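You operate a simulated robot arm through the tools that you are given. There is no shell and no other tool. Be economical: measure what you need, move in short steps, check, and stop when the job is done.

The job below is to be done with a simulated robot arm. You get a single attempt, and the scene is never put back.

Task
Take the box labelled "tape" from the top of table t5 and leave it on the third shelf of bay b1 from the bottom. Take the orange-plate switch and leave it on the second shelf of bay b1 from the bottom. Fetch the teal switch and set it on the glass of the light box. Take the pink cam and put it on the green pad. Put the blue bin labelled "BIN 7" from the top of table t6 on the top of table t4 and the blue bin that says "BIN 5" on the top of table t5. Open the green bin lid. Do these in any order. Set down upright: box, orange-plate switch.

It is judged by the outcome, as a careful person would: the job done as asked, and still so three seconds after it is handed in. It fails if anything else is knocked over, pushed out of place, dropped, spilled or broken. Lids that push on must go on centred and level and be pressed home; caps that screw on are set level and turned clockwise until they are tight.

Robot
A 7-joint arm with a two-finger parallel gripper on a trunk, on a base that drives. Base frame: it is fixed to the floor where the robot stands at the start and does not move with it; the origin is under the middle of the robot, x ahead of it, y to its left, z up; the surface under the hand at the start is at about z = 0.8. Units: m, rad, N and s.
Its first joint turns from -2.897 to 2.897 rad. Places, roughly: blue bin [0.5, -1.5, 0.75]; blue glove box, yellow tape box [1, 0, 0.75]; glass of the light box (18x15 cm) [0.22, -2.3, 0.78]; green bin lid [1.7, 3.8, 0.6]; green pad (8x6x2 cm) [0.6, -1.1, 0.8]; orange-plate switch [0.5, -0.25, 0.75]; pink cam [0.75, -1.25, 0.75]; second shelf of bay B1 [-2.4, 0.9, 0.6]; teal switch [0.5, -0.5, 0.75]; third shelf of bay B1 [-2.4, 0.9, 1]; top of table T4 [1.1, 1.9, 0.8]; top of table T5 [0.7, -0.1, 0.8]. Payload 1.57 kg.
Tool frame: the origin (TCP) lies between the finger pads and is the grasp point; the fingertips stand 0.03 m ahead of it; z points along the fingers, y is the line along which they close. The gripper opens to 0.08 m. The fingers are 0.017 m wide and 0.012 m thick; the gripper's body (0.04 by 0.082 m) begins 0.08 m behind the TCP.
Orientation is told as [roll, pitch, yaw] about the base's x, y, z axes, in that order, counted from this pose: with the fingers straight down and closing along the base's y, the tool's x points along the base's -x, its y along +y and its z along -z.

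Tools
- The arm moves only by the tool nudge_tool. Its argument "steps" is a list of rows, each a list of 3 entries, a list of its own where there are three numbers: the shift along the base's x, y, z in units of 50 mm (1.0 is 50 mm), then the turn, a rotation vector about the base's x, y, z in units of 6 degrees (1.0 is 6 degrees), then the finger opening in m, from 0 to 0.08. In form: [[[dx, dy, dz], [ax, ay, az], claw], ...]. A call has 1 to 20 rows; each row shifts and turns the commanded pose from where the row before left it. A call with a number of a shift or a turn outside -1 to 1 is refused whole. A row lasts 0.2 s, in which the tool goes at most 0.05 m and 0.15 rad; a call with a longer step from one row to the next is refused whole, and so is a gripper value outside its range. Where a pose cannot be reached the arm comes as near as it can. A force on the tool above 40 N (or 10 N above the force at the start of the call, whichever is more), or a blocked arm, ends the call early, and 0.2 s more pass. Each finger travels about 0.153 m/s and halts on what it meets, pressing with about 37 N; the grip force reading is that of the motor and also rises with nothing between the fingers. The clock runs only during rows and for 0.2 s after the last one: add rows that do not move to give the fingers time. The reply holds the time, the measured pose of the TCP, the force on the tool along the base axes, the opening and the grip force, in the units named above and with some noise, with the torque about the TCP (base axes, N m) and any sound that the robot's microphone picked up.
- Cameras (640 x 400 px; columns grow to the right, rows downward): "scene" is now at [-0.0093, 0.139, 1.3768]; the picture's right is [-0.35, -0.93, 0.00], its down [-0.48, 0.18, -0.86] and it looks along [0.80, -0.30, -0.52] (base axes); focal length 235 px, centre (320, 200). "wrist" rides on the gripper at [0.072, -0.007, -0.122] in the tool frame; the picture's right is [0.09, 1.00, 0.00], its down [-0.84, 0.08, -0.54] and it looks along [-0.54, 0.05, 0.84] (tool axes); focal length 238 px, centre (320, 200). There is no depth. A picture from a camera that has moved, and an enlarged one, comes with that camera's place and axes in the base frame and with its lens. The place of the scene camera against the robot may be out by one fixed shift of up to 0.025 m in any direction.
- snapshot(camera): a new picture of that camera. It takes no simulated time.
- base_move(legs): drives the robot by 1 to 6 legs, each [ahead, left, turn to the left] in m, m and rad, along the robot's own axes; the way and the turn of a leg run together, so that a leg with both is an arc; at most 1.5 m and 3.142 rad a leg. The arm and the cameras ride along, it lands a little off, and it stops where it bumps. It gives what a move gives.
- turn_head(pan, tilt): turns the head with the scene camera to pan (to the left, within 2.496 rad either way) and tilt (down, from -0.506 to 1.204), counted from straight ahead of the robot. It gives what a move gives.
- close_up(camera, box): a new picture of the part [left, top, right, bottom] of that camera's present view, enlarged. It takes no simulated time.
- sign_off(): hands the job in; it is judged then, once.

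Go step by step. Nothing tells you exact positions but the pictures and the camera data: compare them with the known pose of the tool, close in by small moves and look again before you grip or let go. The budget is 196 turns and 166 pictures, counting those below and the enlarged ones. Unless the task says otherwise, let go and move clear before handing in, and close with one line.

The tools are called as name(argument=value, ...) on one line, values as JSON. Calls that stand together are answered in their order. nudge_tool: Moves the arm, as the interface text tells. Its arguments: {"type":"object","properties":{"steps":{"type":"array"}},"required":["steps"]} The other tools are called the same way: base_move (legs) drives the base; turn_head (pan, tilt) turns the head that bears the scene camera; snapshot (camera) takes a picture; close_up (camera, box) takes an enlarged picture of a part of a camera's view; sign_off () hands the job in.

At the start:

```text
time_s: 0.0
ee_pos: [0.5493, -0.3017, 1.0522]
tool_rot: [-0.001, -0.002, 0.0]
contact_force: [0.3, 0.6, 0.1]
torque: [0.01, -0.01, -0.02]
gripper_width: 0.0801
gripper_force: 0.0
robot x, y, heading: [-0.0041, -0.0022, 0.002]
head pan, tilt: [-0.363, 0.543]
```

scene: 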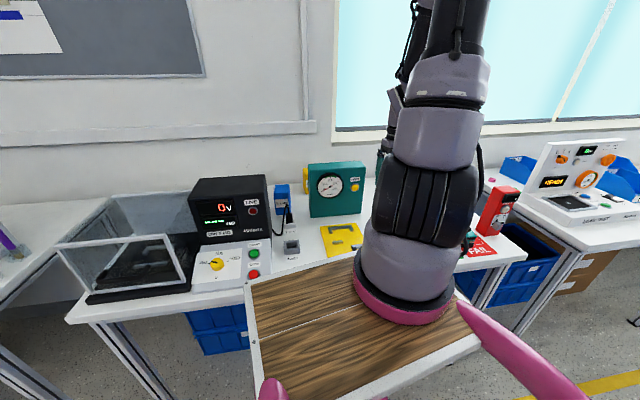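
wrist: 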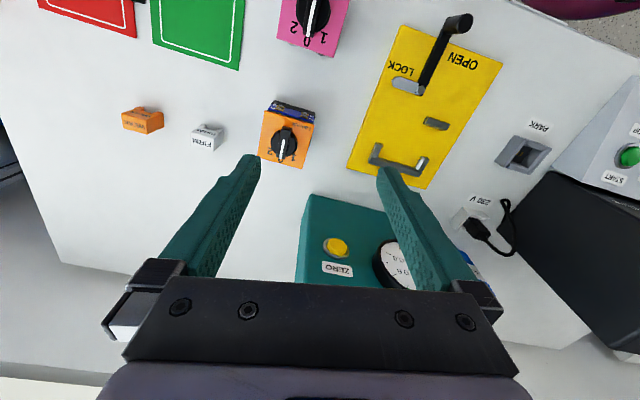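

I see table t5 in front with the instruments, and the orange-plate switch below the wrist camera. I'll look around with the head first.

close_up(camera="wrist", box=[100, 0, 420, 200])

turn_head(pan=-1.2, tilt=0.5)

snapshot(camera="scene")

turn_head(pan=0.5, tilt=0.4)

snapshot(camera="scene")

turn_head(pan=1.5, tilt=0.3)

snapshot(camera="scene")

turn_head(pan=2.49, tilt=0.3)

snapshot(camera="scene")

```text
2.00 times, centred on (260, 100) of wrist
camera zoom: at [0.4793, -0.3089, 1.1731], right [-0.09, 1.0, 0.0], down [0.84, 0.08, 0.54], along [0.54, 0.05, -0.84], focal length 477 px, centre (440, 400)
```

zoom: 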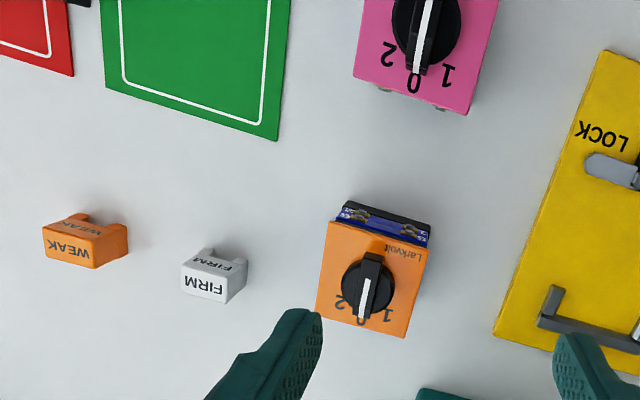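

```text
time_s: 1.2
ee_pos: [0.55, -0.3015, 1.0516]
tool_rot: [0.0, 0.0, 0.0]
contact_force: [0.1, 0.1, 0.3]
torque: [0.01, 0.0, 0.01]
gripper_width: 0.0799
gripper_force: 0.1
robot x, y, heading: [-0.0017, 0.0014, 0.001]
head pan, tilt: [-1.201, 0.499]
```

```text
162 pictures are left
camera scene: at [-0.0605, 0.0861, 1.3807], right [-0.93, -0.36, 0.0], down [-0.17, 0.45, -0.88], along [0.32, -0.82, -0.48], focal length 235 px, centre (320, 200)
```

scene: 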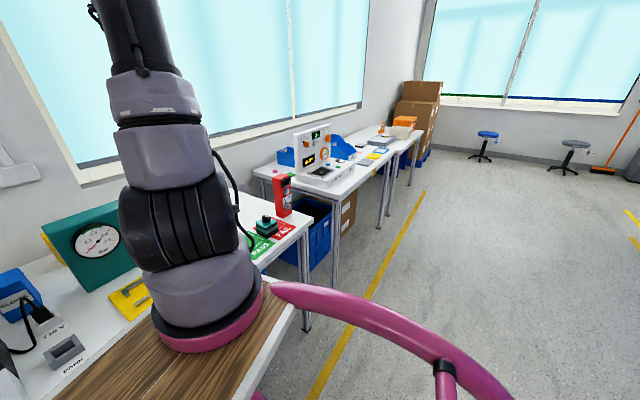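

```text
time_s: 2.9
ee_pos: [0.5506, -0.3026, 1.0515]
tool_rot: [0.0, -0.001, 0.0]
contact_force: [-0.3, 0.1, 0.3]
torque: [0.01, -0.01, 0.0]
gripper_width: 0.0802
gripper_force: 0.0
robot x, y, heading: [-0.0039, 0.0052, 0.0]
head pan, tilt: [0.499, 0.4]
```

```text
161 pictures are left
camera scene: at [-0.0121, 0.2152, 1.3898], right [0.48, -0.88, 0.0], down [-0.34, -0.19, -0.92], along [0.81, 0.44, -0.39], focal length 235 px, centre (320, 200)
```

scene: 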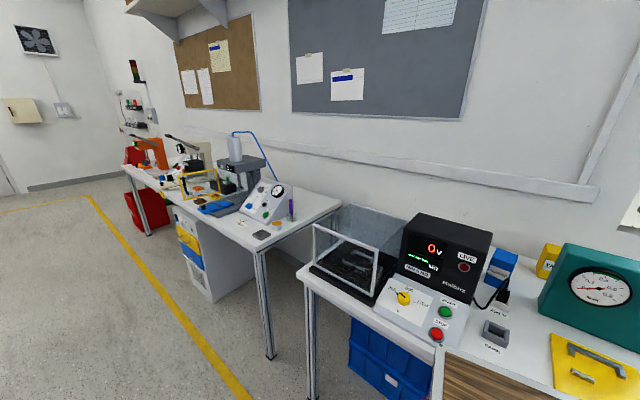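

```text
time_s: 4.2
ee_pos: [0.5504, -0.3022, 1.0526]
tool_rot: [0.0, -0.001, 0.0]
contact_force: [0.6, -0.9, -0.1]
torque: [0.0, 0.0, -0.01]
gripper_width: 0.08
gripper_force: 0.0
robot x, y, heading: [-0.0024, 0.0005, 0.005]
head pan, tilt: [1.499, 0.3]
```

```text
160 pictures are left
camera scene: at [-0.0867, 0.264, 1.3991], right [1.0, -0.07, 0.0], down [-0.02, -0.29, -0.96], along [0.07, 0.95, -0.3], focal length 235 px, centre (320, 200)
```

scene: 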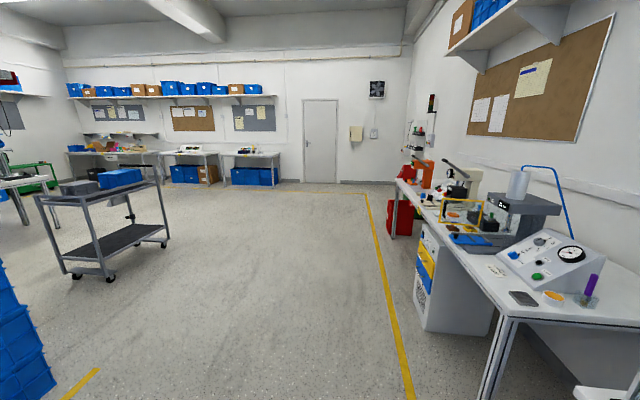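

```text
time_s: 5.4
ee_pos: [0.5508, -0.3003, 1.0516]
tool_rot: [-0.002, 0.001, 0.0]
contact_force: [-0.3, 0.6, -0.2]
torque: [0.01, -0.03, 0.04]
gripper_width: 0.0799
gripper_force: 0.1
robot x, y, heading: [0.0014, -0.0003, -0.001]
head pan, tilt: [2.491, 0.3]
```

```text
159 pictures are left
camera scene: at [-0.1677, 0.2275, 1.3991], right [0.61, 0.8, 0.0], down [0.23, -0.18, -0.96], along [-0.76, 0.58, -0.3], focal length 235 px, centre (320, 200)
```

scene: 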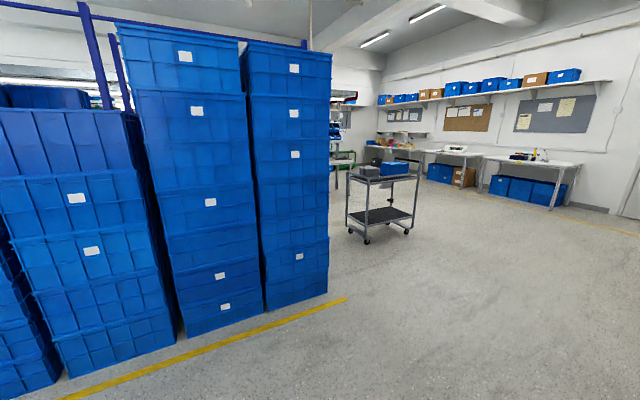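

The room is mapped roughly: t4 is to the left, t6 and the light box table to the right, and the b1 rack behind. Now I look closer to the right and at the rack.

turn_head(pan=-1.2, tilt=0.5)

close_up(camera="scene", box=[220, 80, 440, 260])

turn_head(pan=-2.45, tilt=0.3)

snapshot(camera="scene")

turn_head(pan=1.1, tilt=0.3)

close_up(camera="scene", box=[220, 120, 520, 320])

```text
time_s: 8.5
ee_pos: [0.5502, -0.3024, 1.0523]
tool_rot: [0.0, 0.002, 0.0]
contact_force: [-0.2, 0.0, 1.0]
torque: [-0.02, -0.01, -0.02]
gripper_width: 0.0801
gripper_force: 0.0
robot x, y, heading: [-0.0023, -0.0027, 0.005]
head pan, tilt: [-1.201, 0.499]
```

```text
2.22 times, centred on (330, 170) of scene
camera zoom: at [-0.0605, 0.0861, 1.3807], right [-0.93, -0.36, 0.0], down [-0.17, 0.45, -0.88], along [0.32, -0.82, -0.48], focal length 522 px, centre (298, 267)
```

zoom: 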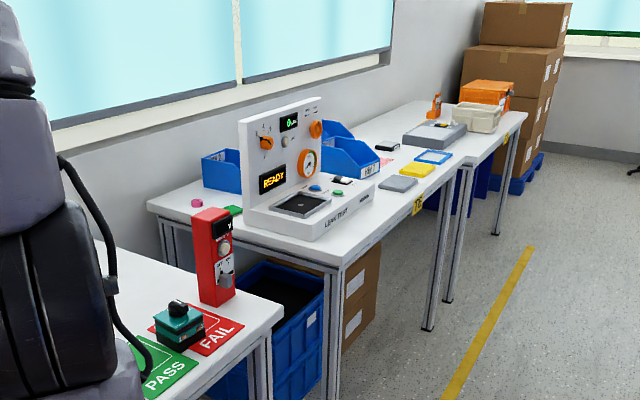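

```text
time_s: 9.9
ee_pos: [0.5509, -0.3009, 1.0526]
tool_rot: [-0.001, 0.001, -0.001]
contact_force: [0.0, 0.0, -0.8]
torque: [0.0, -0.02, 0.02]
gripper_width: 0.0801
gripper_force: 0.1
robot x, y, heading: [0.0009, 0.0002, -0.002]
head pan, tilt: [-2.45, 0.3]
```

```text
157 pictures are left
camera scene: at [-0.1653, 0.1113, 1.3991], right [-0.64, 0.77, 0.0], down [0.23, 0.19, -0.96], along [-0.74, -0.61, -0.3], focal length 235 px, centre (320, 200)
```

scene: 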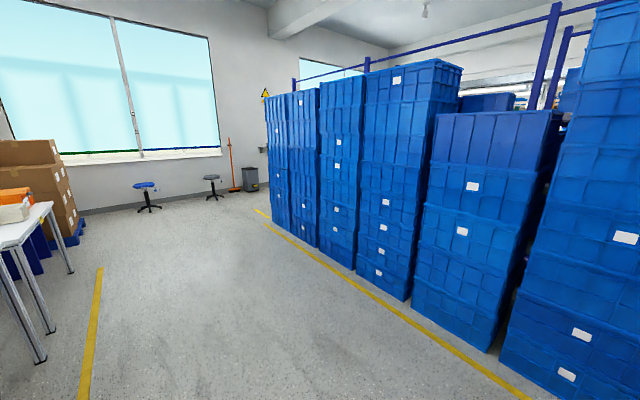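

```text
time_s: 12.9
ee_pos: [0.5505, -0.3017, 1.0512]
tool_rot: [0.0, 0.0, 0.0]
contact_force: [0.5, 0.7, 0.4]
torque: [0.02, 0.01, 0.01]
gripper_width: 0.08
gripper_force: 0.0
robot x, y, heading: [-0.0011, 0.0, 0.002]
head pan, tilt: [1.1, 0.3]
```

```text
2.00 times, centred on (370, 220) of scene
camera zoom: at [-0.051, 0.2541, 1.3991], right [0.89, -0.45, 0.0], down [-0.13, -0.26, -0.96], along [0.43, 0.85, -0.3], focal length 470 px, centre (220, 160)
```

zoom: 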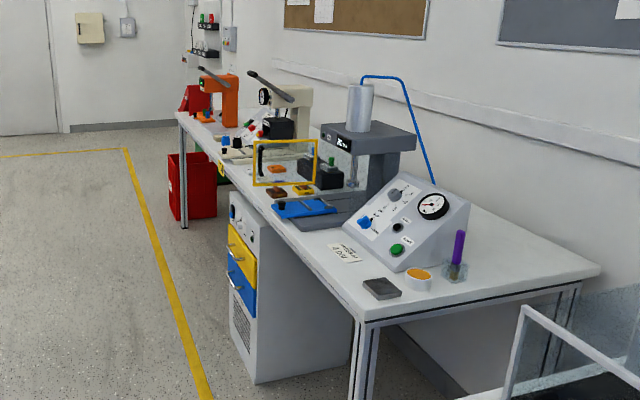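

The teal switch sits on the FAIL mat at about (0.44, -0.58). I move the hand that way to look with the wrist camera.

nudge_tool(steps=[[[-0.3, -0.9, 0], [0, 0, 0], 0.08], [[-0.3, -0.9, 0], [0, 0, 0], 0.08], [[-0.3, -0.9, 0], [0, 0, 0], 0.08], [[-0.3, -0.9, 0], [0, 0, 0], 0.08], [[-0.3, -0.9, 0], [0, 0, 0], 0.08]])

snapshot(camera="wrist")

```text
time_s: 14.1
ee_pos: [0.4744, -0.5287, 1.0528]
tool_rot: [-0.001, -0.001, 0.002]
contact_force: [-0.3, 0.1, 0.0]
torque: [-0.03, 0.02, 0.02]
gripper_width: 0.0801
gripper_force: 0.0
robot x, y, heading: [-0.0002, 0.0011, 0.001]
head pan, tilt: [1.1, 0.3]
```

```text
155 pictures are left
camera wrist: at [0.4036, -0.5363, 1.1739], right [-0.09, 1.0, 0.0], down [0.84, 0.08, 0.54], along [0.54, 0.05, -0.84], focal length 238 px, centre (320, 200)
```

wrist: 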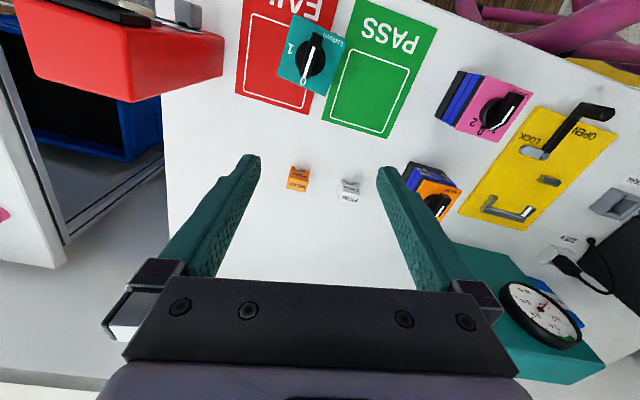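

close_up(camera="wrist", box=[160, 0, 360, 125])

```text
3.20 times, centred on (260, 62) of wrist
camera zoom: at [0.4036, -0.5363, 1.1739], right [-0.09, 1.0, 0.0], down [0.84, 0.08, 0.54], along [0.54, 0.05, -0.84], focal length 763 px, centre (512, 640)
```

zoom: 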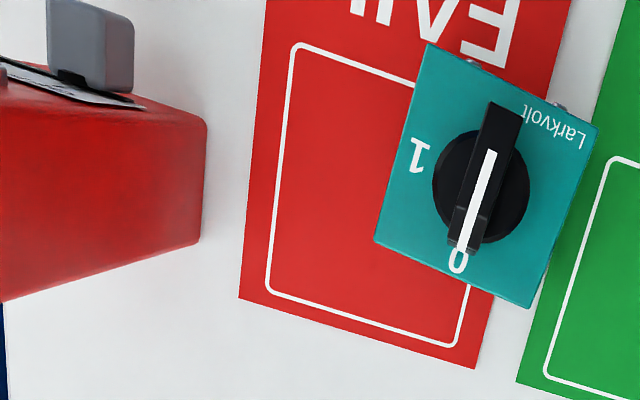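

The teal plate is about 6 cm square, centred near (0.415, -0.546), plate top z about 0.87, turned about -16.5°. I line up above it.

nudge_tool(steps=[[[-0.4, -0.12, -0.5], [0, 0, -0.92], 0.08], [[-0.4, -0.12, -0.5], [0, 0, -0.92], 0.08], [[-0.4, -0.1, -0.5], [0, 0, -0.92], 0.08], [[0, 0, -0.5], [0, 0, 0], 0.08], [[0, 0, 0], [0, 0, 0], 0.08]])

snapshot(camera="wrist")

```text
time_s: 15.3
ee_pos: [0.4136, -0.5444, 0.9536]
tool_rot: [0.0, 0.0, -0.289]
contact_force: [0.1, -0.6, -0.4]
torque: [0.0, -0.03, 0.01]
gripper_width: 0.0802
gripper_force: 0.1
robot x, y, heading: [0.0021, -0.0008, -0.003]
head pan, tilt: [1.1, 0.3]
```

```text
153 pictures are left
camera wrist: at [0.3439, -0.5303, 1.0741], right [0.2, 0.98, 0.0], down [0.82, -0.16, 0.54], along [0.53, -0.11, -0.84], focal length 238 px, centre (320, 200)
```

wrist: 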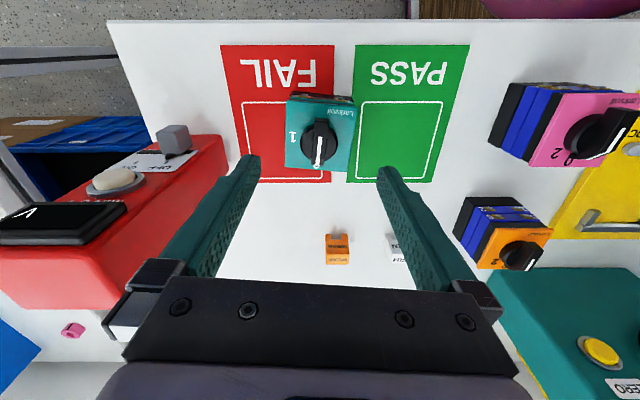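

nudge_tool(steps=[[[-0.08, 0, -0.6], [0, 0, 0], 0.08], [[0, 0, -0.6], [0, 0, 0], 0.08], [[0, 0, -0.4], [0, 0, 0], 0.08], [[0, 0, 0], [0, 0, 0], 0.08]])

snapshot(camera="wrist")

```text
time_s: 16.3
ee_pos: [0.4129, -0.5437, 0.8709]
tool_rot: [-0.001, 0.003, -0.289]
contact_force: [-0.4, 0.4, 0.4]
torque: [-0.02, -0.02, 0.0]
gripper_width: 0.0798
gripper_force: 0.0
robot x, y, heading: [-0.0022, 0.0031, 0.001]
head pan, tilt: [1.1, 0.3]
```

```text
152 pictures are left
camera wrist: at [0.3416, -0.5295, 0.9925], right [0.2, 0.98, 0.0], down [0.82, -0.16, 0.54], along [0.53, -0.11, -0.84], focal length 238 px, centre (320, 200)
```

wrist: 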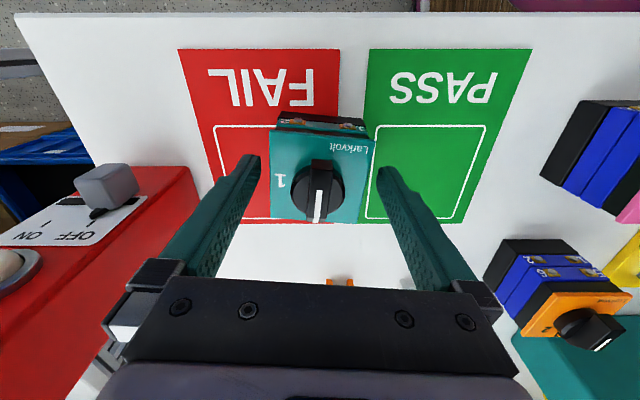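

nudge_tool(steps=[[[0, 0, -0.36], [0, 0, 0], 0.08], [[0, 0, 0], [0, 0, 0], 0.06], [[0, 0, 0], [0, 0, 0], 0.05], [[0, 0, 0], [0, 0, 0], 0.05]])

snapshot(camera="wrist")

```text
time_s: 17.3
ee_pos: [0.412, -0.5431, 0.853]
tool_rot: [0.001, 0.001, -0.29]
contact_force: [-1.1, 0.7, -0.1]
torque: [0.05, 0.08, -0.01]
gripper_width: 0.0633
gripper_force: 37.7
robot x, y, heading: [-0.0028, 0.0006, -0.006]
head pan, tilt: [1.1, 0.3]
```

```text
151 pictures are left
camera wrist: at [0.3417, -0.5299, 0.9748], right [0.2, 0.98, 0.0], down [0.82, -0.16, 0.54], along [0.53, -0.11, -0.84], focal length 238 px, centre (320, 200)
```

wrist: 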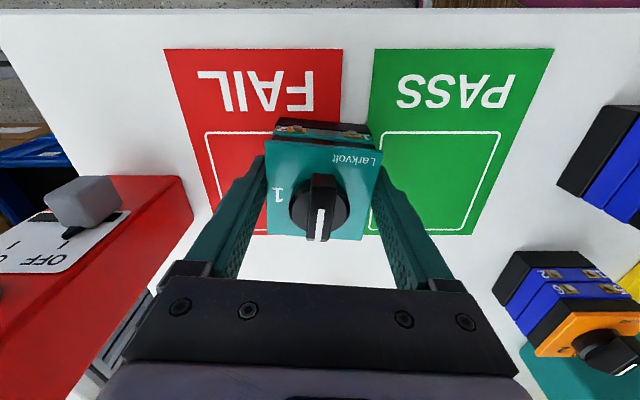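

Gripped (0.063 wide). I lift high, pull it in a bit, and will drive to the light box. The wall and tables run about 13° turned from the base axes.

nudge_tool(steps=[[[0, 0, 0.5], [0, 0, 0], 0.05], [[0, 0, 0.9], [0, 0, 0], 0.05], [[0, 0, 0.9], [0, 0, 0], 0.05], [[0, 0, 0.9], [0, 0, 0], 0.05], [[0, 0, 0.9], [0, 0, 0], 0.05], [[0, 0, 0.9], [0, 0, 0], 0.05], [[-0.5, 0, 0.8], [0, 0, 0], 0.05], [[-0.7, 0, 0.6], [0, 0, 0], 0.05], [[-0.8, 0, 0.5], [0, 0, 0], 0.05], [[0, 0, 0], [0, 0, 0], 0.05]])

turn_head(pan=-1.1, tilt=0.5)

snapshot(camera="wrist")

snapshot(camera="scene")

```text
time_s: 19.5
ee_pos: [0.3084, -0.545, 1.1991]
tool_rot: [0.001, -0.001, -0.287]
contact_force: [0.1, -0.5, -1.6]
torque: [0.02, 0.01, 0.01]
gripper_width: 0.0633
gripper_force: 37.3
robot x, y, heading: [-0.0014, -0.0009, -0.001]
head pan, tilt: [1.1, 0.3]
```

```text
time_s: 21.6
ee_pos: [0.3091, -0.5448, 1.199]
tool_rot: [0.0, 0.0, -0.289]
contact_force: [0.3, -1.2, -1.6]
torque: [0.01, 0.02, 0.01]
gripper_width: 0.0634
gripper_force: 37.0
robot x, y, heading: [-0.0032, -0.0013, 0.0]
head pan, tilt: [-1.1, 0.499]
```

```text
150 pictures are left
camera wrist: at [0.2393, -0.5319, 1.3198], right [0.2, 0.98, 0.0], down [0.82, -0.16, 0.54], along [0.53, -0.11, -0.84], focal length 238 px, centre (320, 200)
```

wrist: 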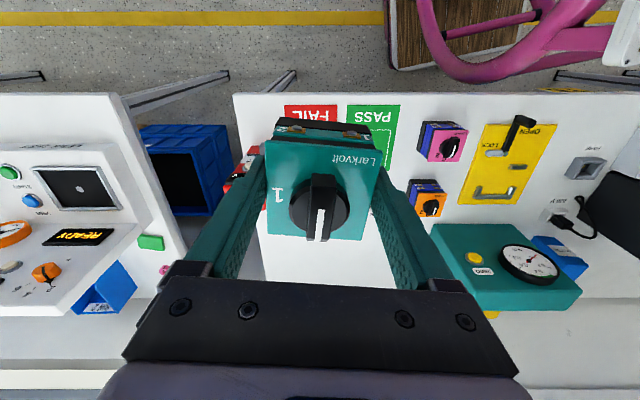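

```text
149 pictures are left
camera scene: at [-0.0521, 0.0898, 1.3807], right [-0.89, -0.45, 0.0], down [-0.22, 0.43, -0.88], along [0.4, -0.78, -0.48], focal length 235 px, centre (320, 200)
```

scene: 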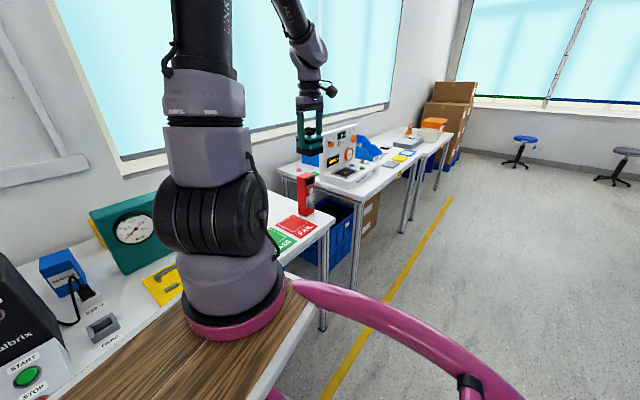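

base_move(legs=[[-0.05, 0, 0], [0, 0, -0.226]])

snapshot(camera="wrist")

turn_head(pan=-0.5, tilt=1.1)

snapshot(camera="scene")

```text
time_s: 23.3
ee_pos: [0.1295, -0.6002, 1.1983]
tool_rot: [0.0, 0.0, -0.516]
contact_force: [-0.2, 0.2, -1.5]
torque: [0.04, 0.02, 0.0]
gripper_width: 0.0635
gripper_force: 37.1
robot x, y, heading: [-0.0512, -0.0044, -0.227]
head pan, tilt: [-1.1, 0.499]
```

```text
148 pictures are left
camera wrist: at [0.0638, -0.5719, 1.3198], right [0.41, 0.91, 0.0], down [0.77, -0.35, 0.54], along [0.49, -0.22, -0.84], focal length 238 px, centre (320, 200)
```

wrist: 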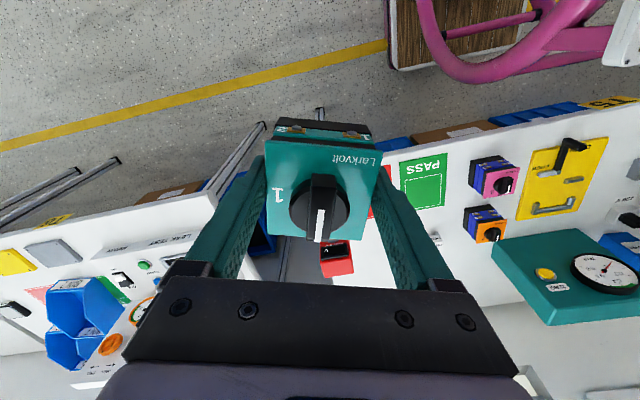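

```text
time_s: 24.3
ee_pos: [0.1286, -0.6009, 1.199]
tool_rot: [-0.001, -0.001, -0.514]
contact_force: [0.8, 0.3, -1.5]
torque: [0.0, 0.04, 0.03]
gripper_width: 0.0632
gripper_force: 37.3
robot x, y, heading: [-0.0462, -0.001, -0.23]
head pan, tilt: [-0.499, 1.1]
```

```text
147 pictures are left
camera scene: at [-0.0511, 0.1464, 1.3331], right [-0.66, -0.75, 0.0], down [-0.67, 0.59, -0.45], along [0.34, -0.3, -0.89], focal length 235 px, centre (320, 200)
```

scene: 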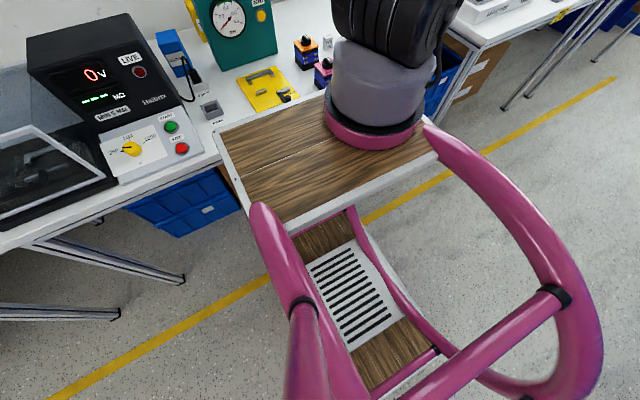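

The wooden deck and pink hoop belong to the robot. I strafe right along the tables towards the light box.

base_move(legs=[[0, -1.2, 0]])

turn_head(pan=-0.6, tilt=0.55)

snapshot(camera="wrist")

snapshot(camera="scene")

```text
time_s: 30.3
ee_pos: [-0.1313, -1.7525, 1.1983]
tool_rot: [0.0, 0.0, -0.511]
contact_force: [0.3, 0.1, -1.9]
torque: [0.0, -0.01, -0.02]
gripper_width: 0.0635
gripper_force: 37.1
robot x, y, heading: [-0.3156, -1.1506, -0.217]
head pan, tilt: [-0.499, 1.1]
```

```text
time_s: 31.2
ee_pos: [-0.1309, -1.7514, 1.1985]
tool_rot: [-0.001, 0.0, -0.512]
contact_force: [-0.1, -0.6, -1.9]
torque: [-0.01, 0.03, 0.01]
gripper_width: 0.0632
gripper_force: 36.8
robot x, y, heading: [-0.3135, -1.1495, -0.224]
head pan, tilt: [-0.6, 0.55]
```

```text
146 pictures are left
camera wrist: at [-0.1962, -1.7225, 1.3198], right [0.41, 0.91, 0.0], down [0.77, -0.34, 0.54], along [0.5, -0.22, -0.84], focal length 238 px, centre (320, 200)
```

wrist: 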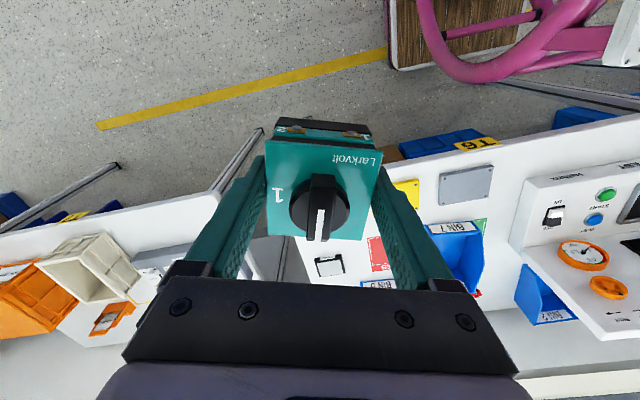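

```text
145 pictures are left
camera scene: at [-0.3006, -1.0287, 1.3761], right [-0.73, -0.68, 0.0], down [-0.36, 0.38, -0.85], along [0.58, -0.62, -0.52], focal length 235 px, centre (320, 200)
```

scene: 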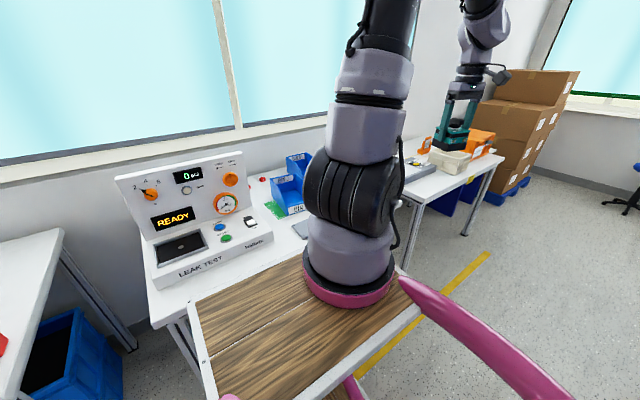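

base_move(legs=[[0, -0.85, 0]])

turn_head(pan=-0.2, tilt=0.55)

snapshot(camera="scene")

snapshot(camera="wrist")

```text
time_s: 35.7
ee_pos: [-0.3133, -2.569, 1.1987]
tool_rot: [0.0, 0.0, -0.511]
contact_force: [-0.2, -0.1, -1.5]
torque: [0.0, -0.01, 0.01]
gripper_width: 0.0634
gripper_force: 36.8
robot x, y, heading: [-0.498, -1.9696, -0.22]
head pan, tilt: [-0.6, 0.55]
```

```text
time_s: 36.5
ee_pos: [-0.3131, -2.5688, 1.1987]
tool_rot: [0.0, 0.0, -0.509]
contact_force: [0.0, -0.3, -1.4]
torque: [-0.01, 0.03, -0.03]
gripper_width: 0.0633
gripper_force: 37.4
robot x, y, heading: [-0.498, -1.9684, -0.219]
head pan, tilt: [-0.201, 0.55]
```

```text
144 pictures are left
camera scene: at [-0.4638, -1.8169, 1.3761], right [-0.41, -0.91, 0.0], down [-0.48, 0.21, -0.85], along [0.78, -0.35, -0.52], focal length 235 px, centre (320, 200)
```

scene: 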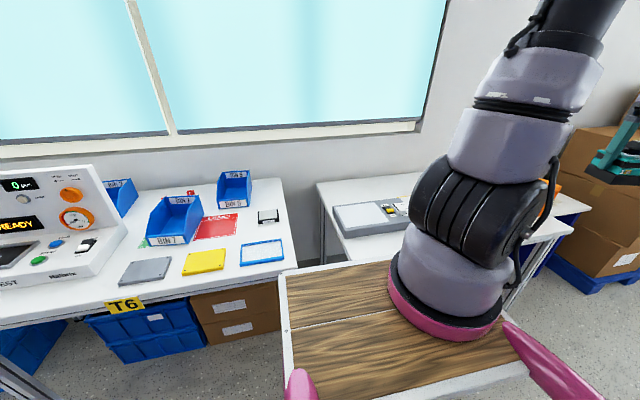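

```text
143 pictures are left
camera wrist: at [-0.3784, -2.5393, 1.3197], right [0.4, 0.91, 0.0], down [0.77, -0.34, 0.54], along [0.5, -0.22, -0.84], focal length 238 px, centre (320, 200)
```

wrist: 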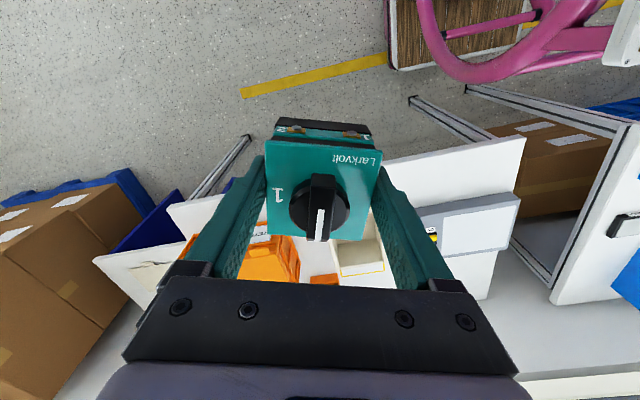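

close_up(camera="scene", box=[300, 160, 440, 260])

close_up(camera="wrist", box=[360, 140, 560, 300])

close_up(camera="scene", box=[80, 150, 320, 310])

```text
4.00 times, centred on (370, 210) of scene
camera zoom: at [-0.4638, -1.8169, 1.3761], right [-0.41, -0.91, 0.0], down [-0.48, 0.21, -0.85], along [0.78, -0.35, -0.52], focal length 939 px, centre (120, 160)
```

zoom: 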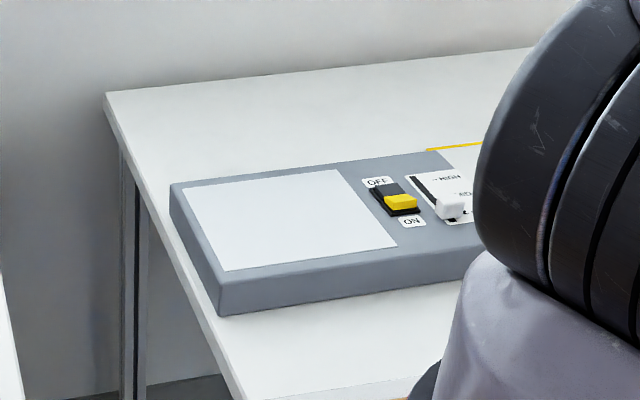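

```text
2.50 times, centred on (460, 220) of wrist
camera zoom: at [-0.3784, -2.5393, 1.3197], right [0.4, 0.91, 0.0], down [0.77, -0.34, 0.54], along [0.5, -0.22, -0.84], focal length 596 px, centre (-30, 150)
```

zoom: 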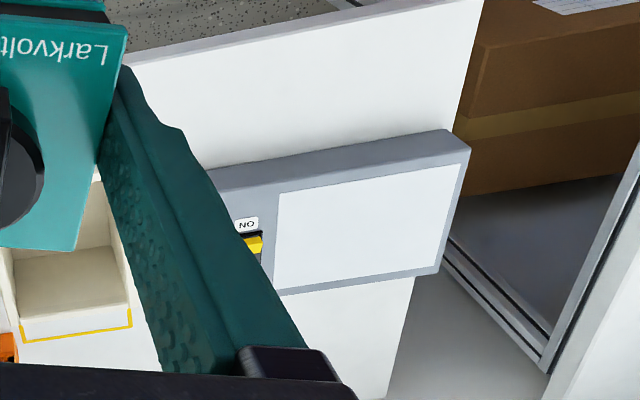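

```text
2.50 times, centred on (200, 230) of scene
camera zoom: at [-0.4638, -1.8169, 1.3761], right [-0.41, -0.91, 0.0], down [-0.48, 0.21, -0.85], along [0.78, -0.35, -0.52], focal length 587 px, centre (620, 125)
```

zoom: 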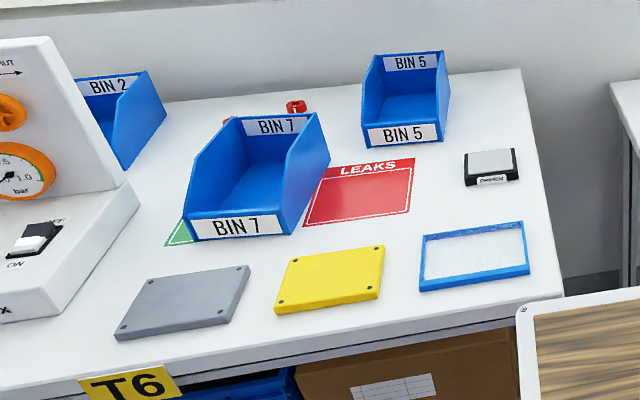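

The light box glass centre is near (0.165, -2.31), z about 0.83. I swing the hand over it at height.

nudge_tool(steps=[[[0.8, 0.43, 0], [0, 0, 0], 0.05], [[0.8, 0.43, 0], [0, 0, 0], 0.05], [[0.8, 0.43, 0], [0, 0, 0], 0.05], [[0.8, 0.43, 0], [0, 0, 0], 0.05], [[0.8, 0.43, 0], [0, 0, 0], 0.05], [[0.8, 0.43, 0], [0, 0, 0], 0.05], [[0.8, 0.43, 0], [0, 0, 0], 0.05], [[0.8, 0.43, 0], [0, 0, 0], 0.05], [[0.8, 0.43, 0], [0, 0, 0], 0.05], [[0.8, 0.43, 0], [0, 0, 0], 0.05], [[0.8, 0.43, 0], [0, 0, 0], 0.05], [[0.76, 0.43, 0], [0, 0, 0], 0.05], [[0, 0, -0.9], [0, 0, 0], 0.05], [[0, 0, -0.9], [0, 0, 0], 0.05], [[0, 0, -0.9], [0, 0, 0], 0.05], [[0, 0, 0], [0, 0, 0], 0.05]])

snapshot(camera="wrist")

turn_head(pan=-0.4, tilt=0.55)

snapshot(camera="scene")

```text
time_s: 40.0
ee_pos: [0.1626, -2.3104, 1.0613]
tool_rot: [0.0, 0.0, -0.51]
contact_force: [0.1, 0.2, -1.4]
torque: [0.02, 0.04, 0.0]
gripper_width: 0.0632
gripper_force: 36.8
robot x, y, heading: [-0.4962, -1.9646, -0.225]
head pan, tilt: [-0.201, 0.55]
```

```text
139 pictures are left
camera wrist: at [0.0973, -2.2808, 1.1829], right [0.41, 0.91, 0.0], down [0.77, -0.34, 0.54], along [0.5, -0.22, -0.84], focal length 238 px, centre (320, 200)
```

wrist: 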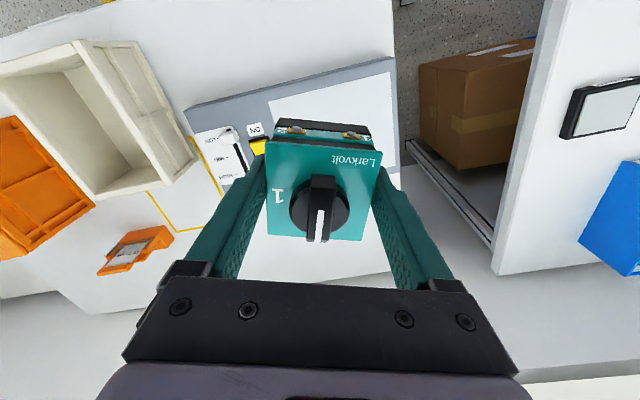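

```text
time_s: 40.7
ee_pos: [0.1644, -2.3097, 1.0624]
tool_rot: [0.001, 0.0, -0.509]
contact_force: [-0.1, 0.3, -1.0]
torque: [0.0, -0.02, -0.05]
gripper_width: 0.0634
gripper_force: 37.2
robot x, y, heading: [-0.4926, -1.9647, -0.219]
head pan, tilt: [-0.4, 0.55]
```

```text
138 pictures are left
camera scene: at [-0.4725, -1.8322, 1.3761], right [-0.58, -0.81, 0.0], down [-0.43, 0.3, -0.85], along [0.69, -0.49, -0.52], focal length 235 px, centre (320, 200)
```

scene: 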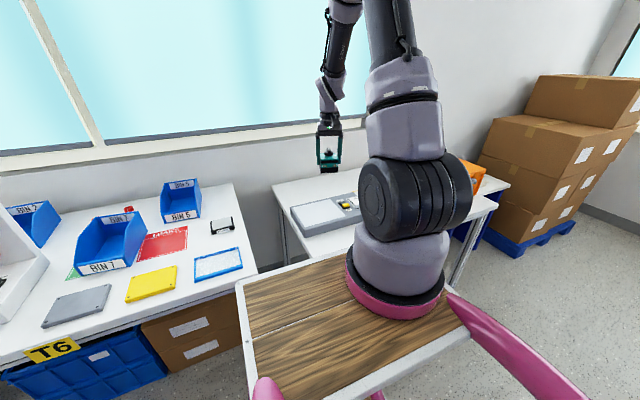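

nudge_tool(steps=[[[0.45, 0.08, -0.5], [0, 0, 0], 0.05], [[0.45, 0.08, -0.5], [0, 0, 0], 0.05], [[0, 0, -0.9], [0, 0, 0], 0.05], [[0, 0, -0.9], [0, 0, 0], 0.05], [[0, 0, 0], [0, 0, 0], 0.05]])

snapshot(camera="wrist")

close_up(camera="scene", box=[260, 130, 420, 250])

```text
time_s: 41.9
ee_pos: [0.2088, -2.3022, 0.9256]
tool_rot: [0.0, 0.0, -0.51]
contact_force: [0.4, -0.2, -1.3]
torque: [0.0, -0.01, -0.01]
gripper_width: 0.0633
gripper_force: 36.8
robot x, y, heading: [-0.4966, -1.9698, -0.222]
head pan, tilt: [-0.4, 0.55]
```

```text
137 pictures are left
camera wrist: at [0.1432, -2.2737, 1.0463], right [0.4, 0.91, 0.0], down [0.77, -0.34, 0.54], along [0.5, -0.22, -0.84], focal length 238 px, centre (320, 200)
```

wrist: 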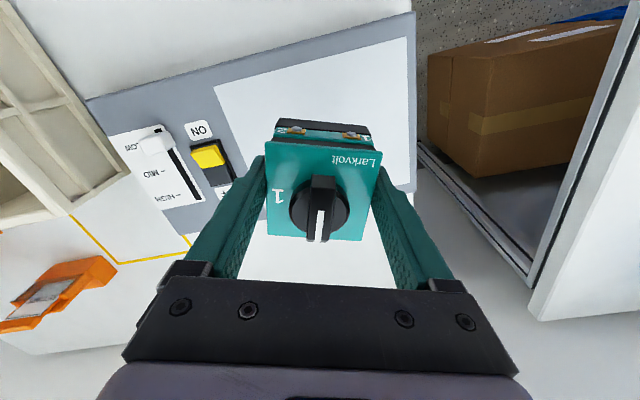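

```text
3.33 times, centred on (340, 190) of scene
camera zoom: at [-0.4727, -1.8322, 1.3761], right [-0.58, -0.81, 0.0], down [-0.43, 0.3, -0.85], along [0.69, -0.5, -0.52], focal length 783 px, centre (253, 233)
```

zoom: 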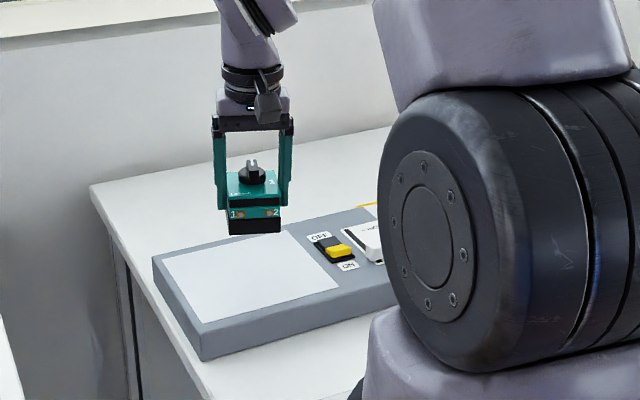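

nudge_tool(steps=[[[0.1, -0.05, -0.6], [0, 0, 0], 0.05], [[0, 0, -0.55], [0, 0, 0], 0.05], [[0, 0, -0.06], [0, 0, 0], 0.05], [[0, 0, -0.06], [0, 0, 0], 0.05], [[0, 0, 0], [0, 0, 0], 0.05]])

close_up(camera="scene", box=[280, 150, 360, 230])

```text
time_s: 43.1
ee_pos: [0.2147, -2.3043, 0.8614]
tool_rot: [-0.002, 0.0, -0.51]
contact_force: [-0.4, 0.0, -0.5]
torque: [-0.02, 0.0, 0.0]
gripper_width: 0.0632
gripper_force: 36.9
robot x, y, heading: [-0.4948, -1.9673, -0.223]
head pan, tilt: [-0.4, 0.55]
```

```text
5.00 times, centred on (320, 190) of scene
camera zoom: at [-0.4725, -1.8322, 1.3761], right [-0.58, -0.81, 0.0], down [-0.43, 0.3, -0.85], along [0.69, -0.5, -0.52], focal length 1174 px, centre (320, 250)
```

zoom: 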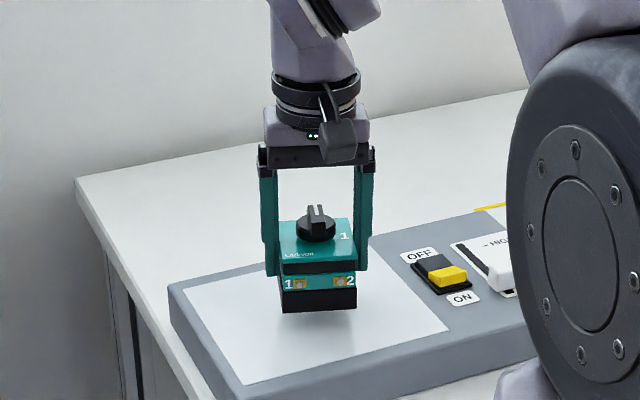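

nudge_tool(steps=[[[0, 0, -0.08], [0, 0, 0], 0.05], [[0, 0, 0], [0, 0, 0], 0.05]])

nudge_tool(steps=[[[0, 0, -0.08], [0, 0, 0], 0.05], [[0, 0, 0], [0, 0, 0], 0.05]])

nudge_tool(steps=[[[0, 0, -0.06], [0, 0, 0], 0.05], [[0, 0, 0], [0, 0, 0], 0.05]])

```text
time_s: 43.7
ee_pos: [0.2156, -2.3036, 0.8574]
tool_rot: [0.001, -0.001, -0.509]
contact_force: [0.9, 1.4, -0.6]
torque: [0.0, -0.01, 0.0]
gripper_width: 0.0631
gripper_force: 37.1
robot x, y, heading: [-0.4994, -1.9666, -0.219]
head pan, tilt: [-0.4, 0.55]
```

```text
time_s: 44.3
ee_pos: [0.2156, -2.3036, 0.8539]
tool_rot: [-0.001, -0.001, -0.509]
contact_force: [-0.3, -0.4, -1.5]
torque: [0.02, 0.01, 0.0]
gripper_width: 0.0634
gripper_force: 36.6
robot x, y, heading: [-0.4978, -1.9703, -0.218]
head pan, tilt: [-0.4, 0.55]
```

```text
time_s: 44.9
ee_pos: [0.2155, -2.3044, 0.8501]
tool_rot: [0.001, -0.002, -0.508]
contact_force: [0.0, 0.3, -2.0]
torque: [-0.04, 0.02, -0.03]
gripper_width: 0.0632
gripper_force: 36.9
robot x, y, heading: [-0.496, -1.9692, -0.218]
head pan, tilt: [-0.4, 0.55]
```

nudge_tool(steps=[[[0, 0, -0.06], [0, 0, 0], 0.05], [[0, 0, 0], [0, 0, 0], 0.05]])

nudge_tool(steps=[[[0, 0, -0.06], [0, 0, 0], 0.05], [[0, 0, 0], [0, 0, 0], 0.05]])

close_up(camera="scene", box=[290, 170, 350, 215])

```text
time_s: 45.5
ee_pos: [0.2147, -2.3038, 0.8452]
tool_rot: [0.0, 0.001, -0.508]
contact_force: [-0.5, 0.7, -1.2]
torque: [0.02, 0.03, 0.0]
gripper_width: 0.0635
gripper_force: 36.8
robot x, y, heading: [-0.4935, -1.965, -0.219]
head pan, tilt: [-0.4, 0.55]
```

```text
time_s: 46.1
ee_pos: [0.2143, -2.304, 0.8423]
tool_rot: [-0.001, -0.001, -0.509]
contact_force: [0.4, -0.3, -1.8]
torque: [-0.02, 0.01, -0.01]
gripper_width: 0.0633
gripper_force: 36.6
robot x, y, heading: [-0.4939, -1.9685, -0.218]
head pan, tilt: [-0.4, 0.55]
```

```text
8.89 times, centred on (320, 192) of scene
camera zoom: at [-0.4725, -1.8322, 1.3761], right [-0.58, -0.81, 0.0], down [-0.43, 0.3, -0.85], along [0.69, -0.5, -0.52], focal length 2087 px, centre (320, 267)
```

zoom: 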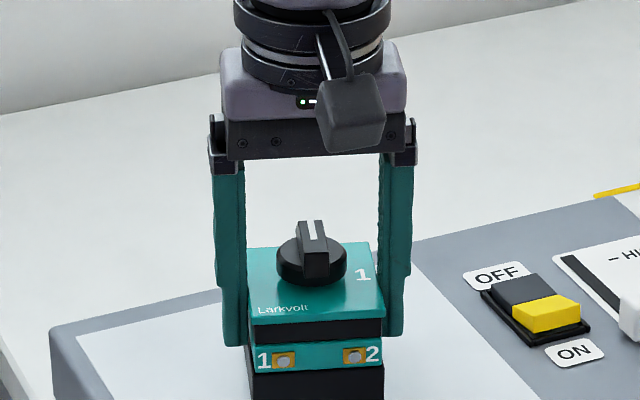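

nudge_tool(steps=[[[0, 0, -0.06], [0, 0, 0], 0.05], [[0, 0, 0], [0, 0, 0], 0.05]])

nudge_tool(steps=[[[0, 0, -0.05], [0, 0, 0], 0.05], [[0, 0, 0], [0, 0, 0], 0.05]])

close_up(camera="scene", box=[290, 180, 350, 225])

```text
time_s: 46.7
ee_pos: [0.2147, -2.3042, 0.8408]
tool_rot: [0.0, 0.001, -0.51]
contact_force: [0.2, 0.2, -0.6]
torque: [-0.01, 0.01, -0.01]
gripper_width: 0.0634
gripper_force: 37.0
robot x, y, heading: [-0.4958, -1.9695, -0.218]
head pan, tilt: [-0.4, 0.55]
```

```text
time_s: 47.3
ee_pos: [0.215, -2.3039, 0.8383]
tool_rot: [-0.001, 0.0, -0.509]
contact_force: [-4.0, 1.7, 28.0]
torque: [0.16, 0.65, -0.03]
gripper_width: 0.0634
gripper_force: 37.0
robot x, y, heading: [-0.4996, -1.9688, -0.224]
head pan, tilt: [-0.4, 0.55]
```

```text
8.89 times, centred on (320, 202) of scene
camera zoom: at [-0.4736, -1.8317, 1.3761], right [-0.58, -0.81, 0.0], down [-0.42, 0.3, -0.85], along [0.69, -0.5, -0.52], focal length 2087 px, centre (320, 178)
```

zoom: 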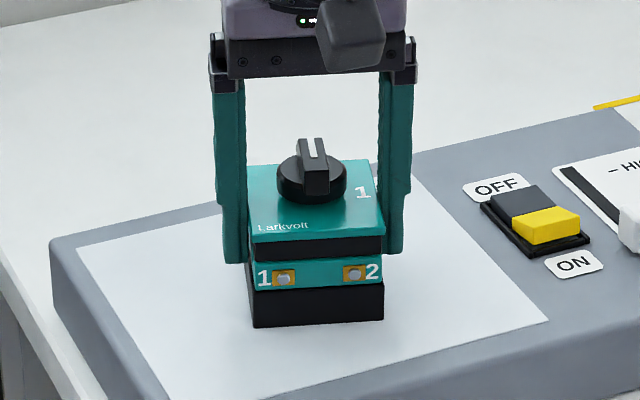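

Contact. I ease off, open and rise.

nudge_tool(steps=[[[0, 0, 0.03], [0, 0, 0], 0.07], [[0, 0, 0], [0, 0, 0], 0.08], [[0, 0, 0], [0, 0, 0], 0.08], [[0, 0, 0.4], [0, 0, 0], 0.08], [[0, 0, 0.9], [0, 0, 0], 0.08], [[0, 0, 0.9], [0, 0, 0], 0.08], [[0, 0, 0.9], [0, 0, 0], 0.08], [[0, 0, 0.9], [0, 0, 0], 0.08], [[0, 0, 0.9], [0, 0, 0], 0.08], [[0, 0, 0], [0, 0, 0], 0.08]])

snapshot(camera="wrist")

```text
time_s: 49.5
ee_pos: [0.2142, -2.3038, 1.0851]
tool_rot: [0.0, 0.001, -0.51]
contact_force: [-0.1, 0.1, 0.3]
torque: [0.02, -0.01, -0.02]
gripper_width: 0.0798
gripper_force: 0.0
robot x, y, heading: [-0.4959, -1.9691, -0.223]
head pan, tilt: [-0.4, 0.55]
```

```text
132 pictures are left
camera wrist: at [0.149, -2.2749, 1.2061], right [0.4, 0.91, 0.0], down [0.77, -0.34, 0.54], along [0.5, -0.22, -0.84], focal length 238 px, centre (320, 200)
```

wrist: 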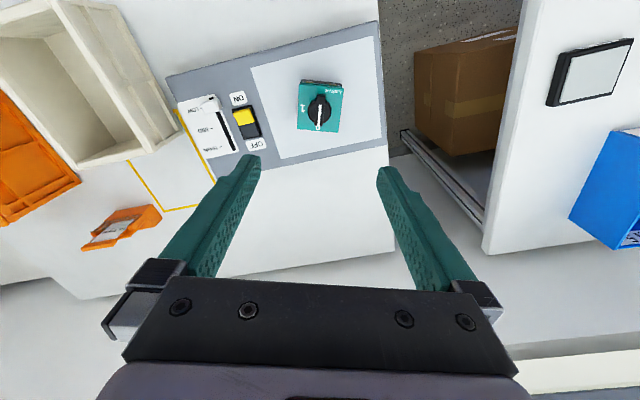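

Teal switch is on the glass. Next: pull in and drive back to the left end of t6 for the pink cam.

nudge_tool(steps=[[[0, 0, 1], [0, 0, 0], 0.08], [[0, 0, 1], [0, 0, 0], 0.08], [[0, 0, 1], [0, 0, 0], 0.08], [[-0.95, 0.2, 0], [0, 0, 0.9], 0.08], [[-0.95, 0.2, 0], [0, 0, 0.9], 0.08], [[-0.95, 0.2, 0], [0, 0, 0.9], 0.08], [[-0.95, 0.2, 0], [0, 0, 0], 0.08], [[-0.95, 0.2, 0], [0, 0, 0], 0.08], [[0, 0, 0], [0, 0, 0], 0.08]])

base_move(legs=[[0, 1.1, 0]])

turn_head(pan=0.2, tilt=0.55)

snapshot(camera="scene")

snapshot(camera="wrist")

```text
time_s: 51.5
ee_pos: [-0.0218, -2.2548, 1.2357]
tool_rot: [0.001, 0.001, -0.227]
contact_force: [-0.1, -0.7, 0.9]
torque: [0.04, 0.01, 0.0]
gripper_width: 0.0798
gripper_force: 0.1
robot x, y, heading: [-0.4935, -1.9689, -0.219]
head pan, tilt: [-0.4, 0.55]
```

```text
time_s: 57.1
ee_pos: [0.2213, -1.1781, 1.2343]
tool_rot: [0.001, -0.001, -0.231]
contact_force: [0.4, -0.6, -0.1]
torque: [-0.02, 0.0, 0.0]
gripper_width: 0.08
gripper_force: 0.0
robot x, y, heading: [-0.2523, -0.8876, -0.225]
head pan, tilt: [-0.4, 0.55]
```

```text
time_s: 58.1
ee_pos: [0.2198, -1.179, 1.2369]
tool_rot: [0.0, 0.001, -0.229]
contact_force: [0.0, 0.1, -0.4]
torque: [0.02, 0.0, 0.0]
gripper_width: 0.0799
gripper_force: 0.2
robot x, y, heading: [-0.2521, -0.8927, -0.222]
head pan, tilt: [0.201, 0.55]
```

```text
131 pictures are left
camera scene: at [-0.2116, -0.7045, 1.3761], right [-0.02, -1.0, 0.0], down [-0.52, 0.01, -0.85], along [0.85, -0.02, -0.52], focal length 235 px, centre (320, 200)
```

scene: 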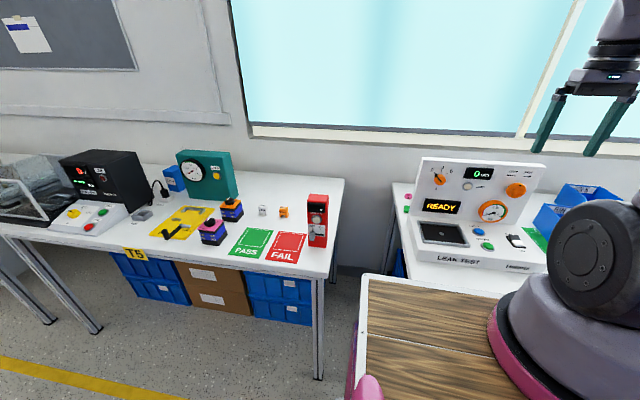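

```text
130 pictures are left
camera wrist: at [0.1493, -1.1696, 1.3569], right [0.14, 0.99, 0.0], down [0.83, -0.12, 0.54], along [0.54, -0.07, -0.84], focal length 238 px, centre (320, 200)
```

wrist: 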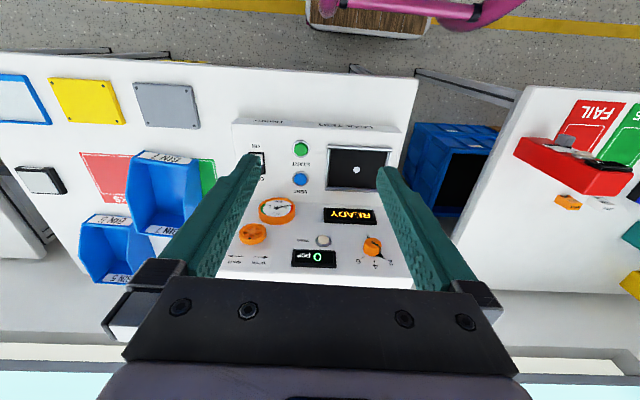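

nudge_tool(steps=[[[0.2, 0.95, 0], [0, 0, 0], 0.08], [[0.2, 0.95, 0], [0, 0, 0], 0.08], [[0.2, 0.95, 0], [0, 0, 0], 0.08], [[0.2, 0.95, 0], [0, 0, 0], 0.08], [[0.95, -0.2, 0], [0, 0, 0], 0.08], [[0.95, -0.2, 0], [0, 0, 0], 0.08], [[0.95, -0.2, 0], [0, 0, 0], 0.08], [[0, 0, 0], [0, 0, 0], 0.08]])

snapshot(camera="wrist")

close_up(camera="scene", box=[360, 150, 480, 240])

```text
time_s: 59.9
ee_pos: [0.3979, -1.0208, 1.231]
tool_rot: [-0.001, 0.0, -0.231]
contact_force: [-0.4, -0.2, 0.0]
torque: [0.02, -0.04, -0.02]
gripper_width: 0.08
gripper_force: 0.0
robot x, y, heading: [-0.2498, -0.8896, -0.221]
head pan, tilt: [0.201, 0.55]
```

```text
129 pictures are left
camera wrist: at [0.3281, -1.0115, 1.3537], right [0.14, 0.99, 0.0], down [0.83, -0.12, 0.54], along [0.54, -0.07, -0.84], focal length 238 px, centre (320, 200)
```

wrist: 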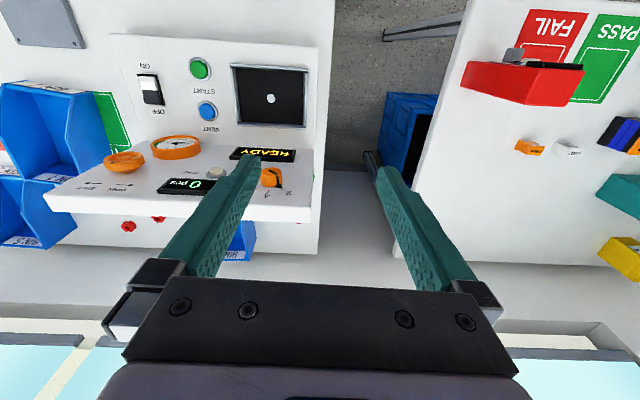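

```text
4.44 times, centred on (420, 195) of scene
camera zoom: at [-0.2118, -0.7043, 1.3761], right [-0.02, -1.0, 0.0], down [-0.52, 0.01, -0.85], along [0.85, -0.02, -0.52], focal length 1044 px, centre (-124, 222)
```

zoom: 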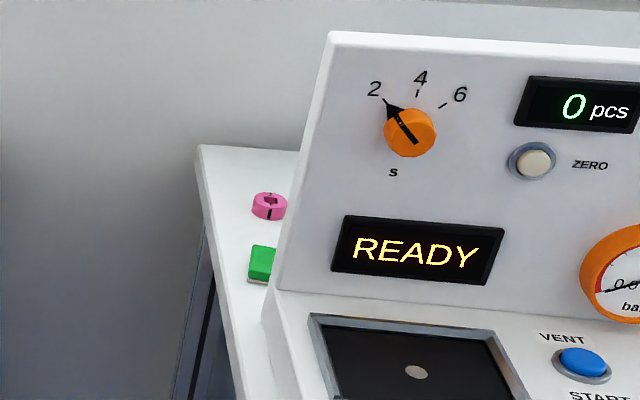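

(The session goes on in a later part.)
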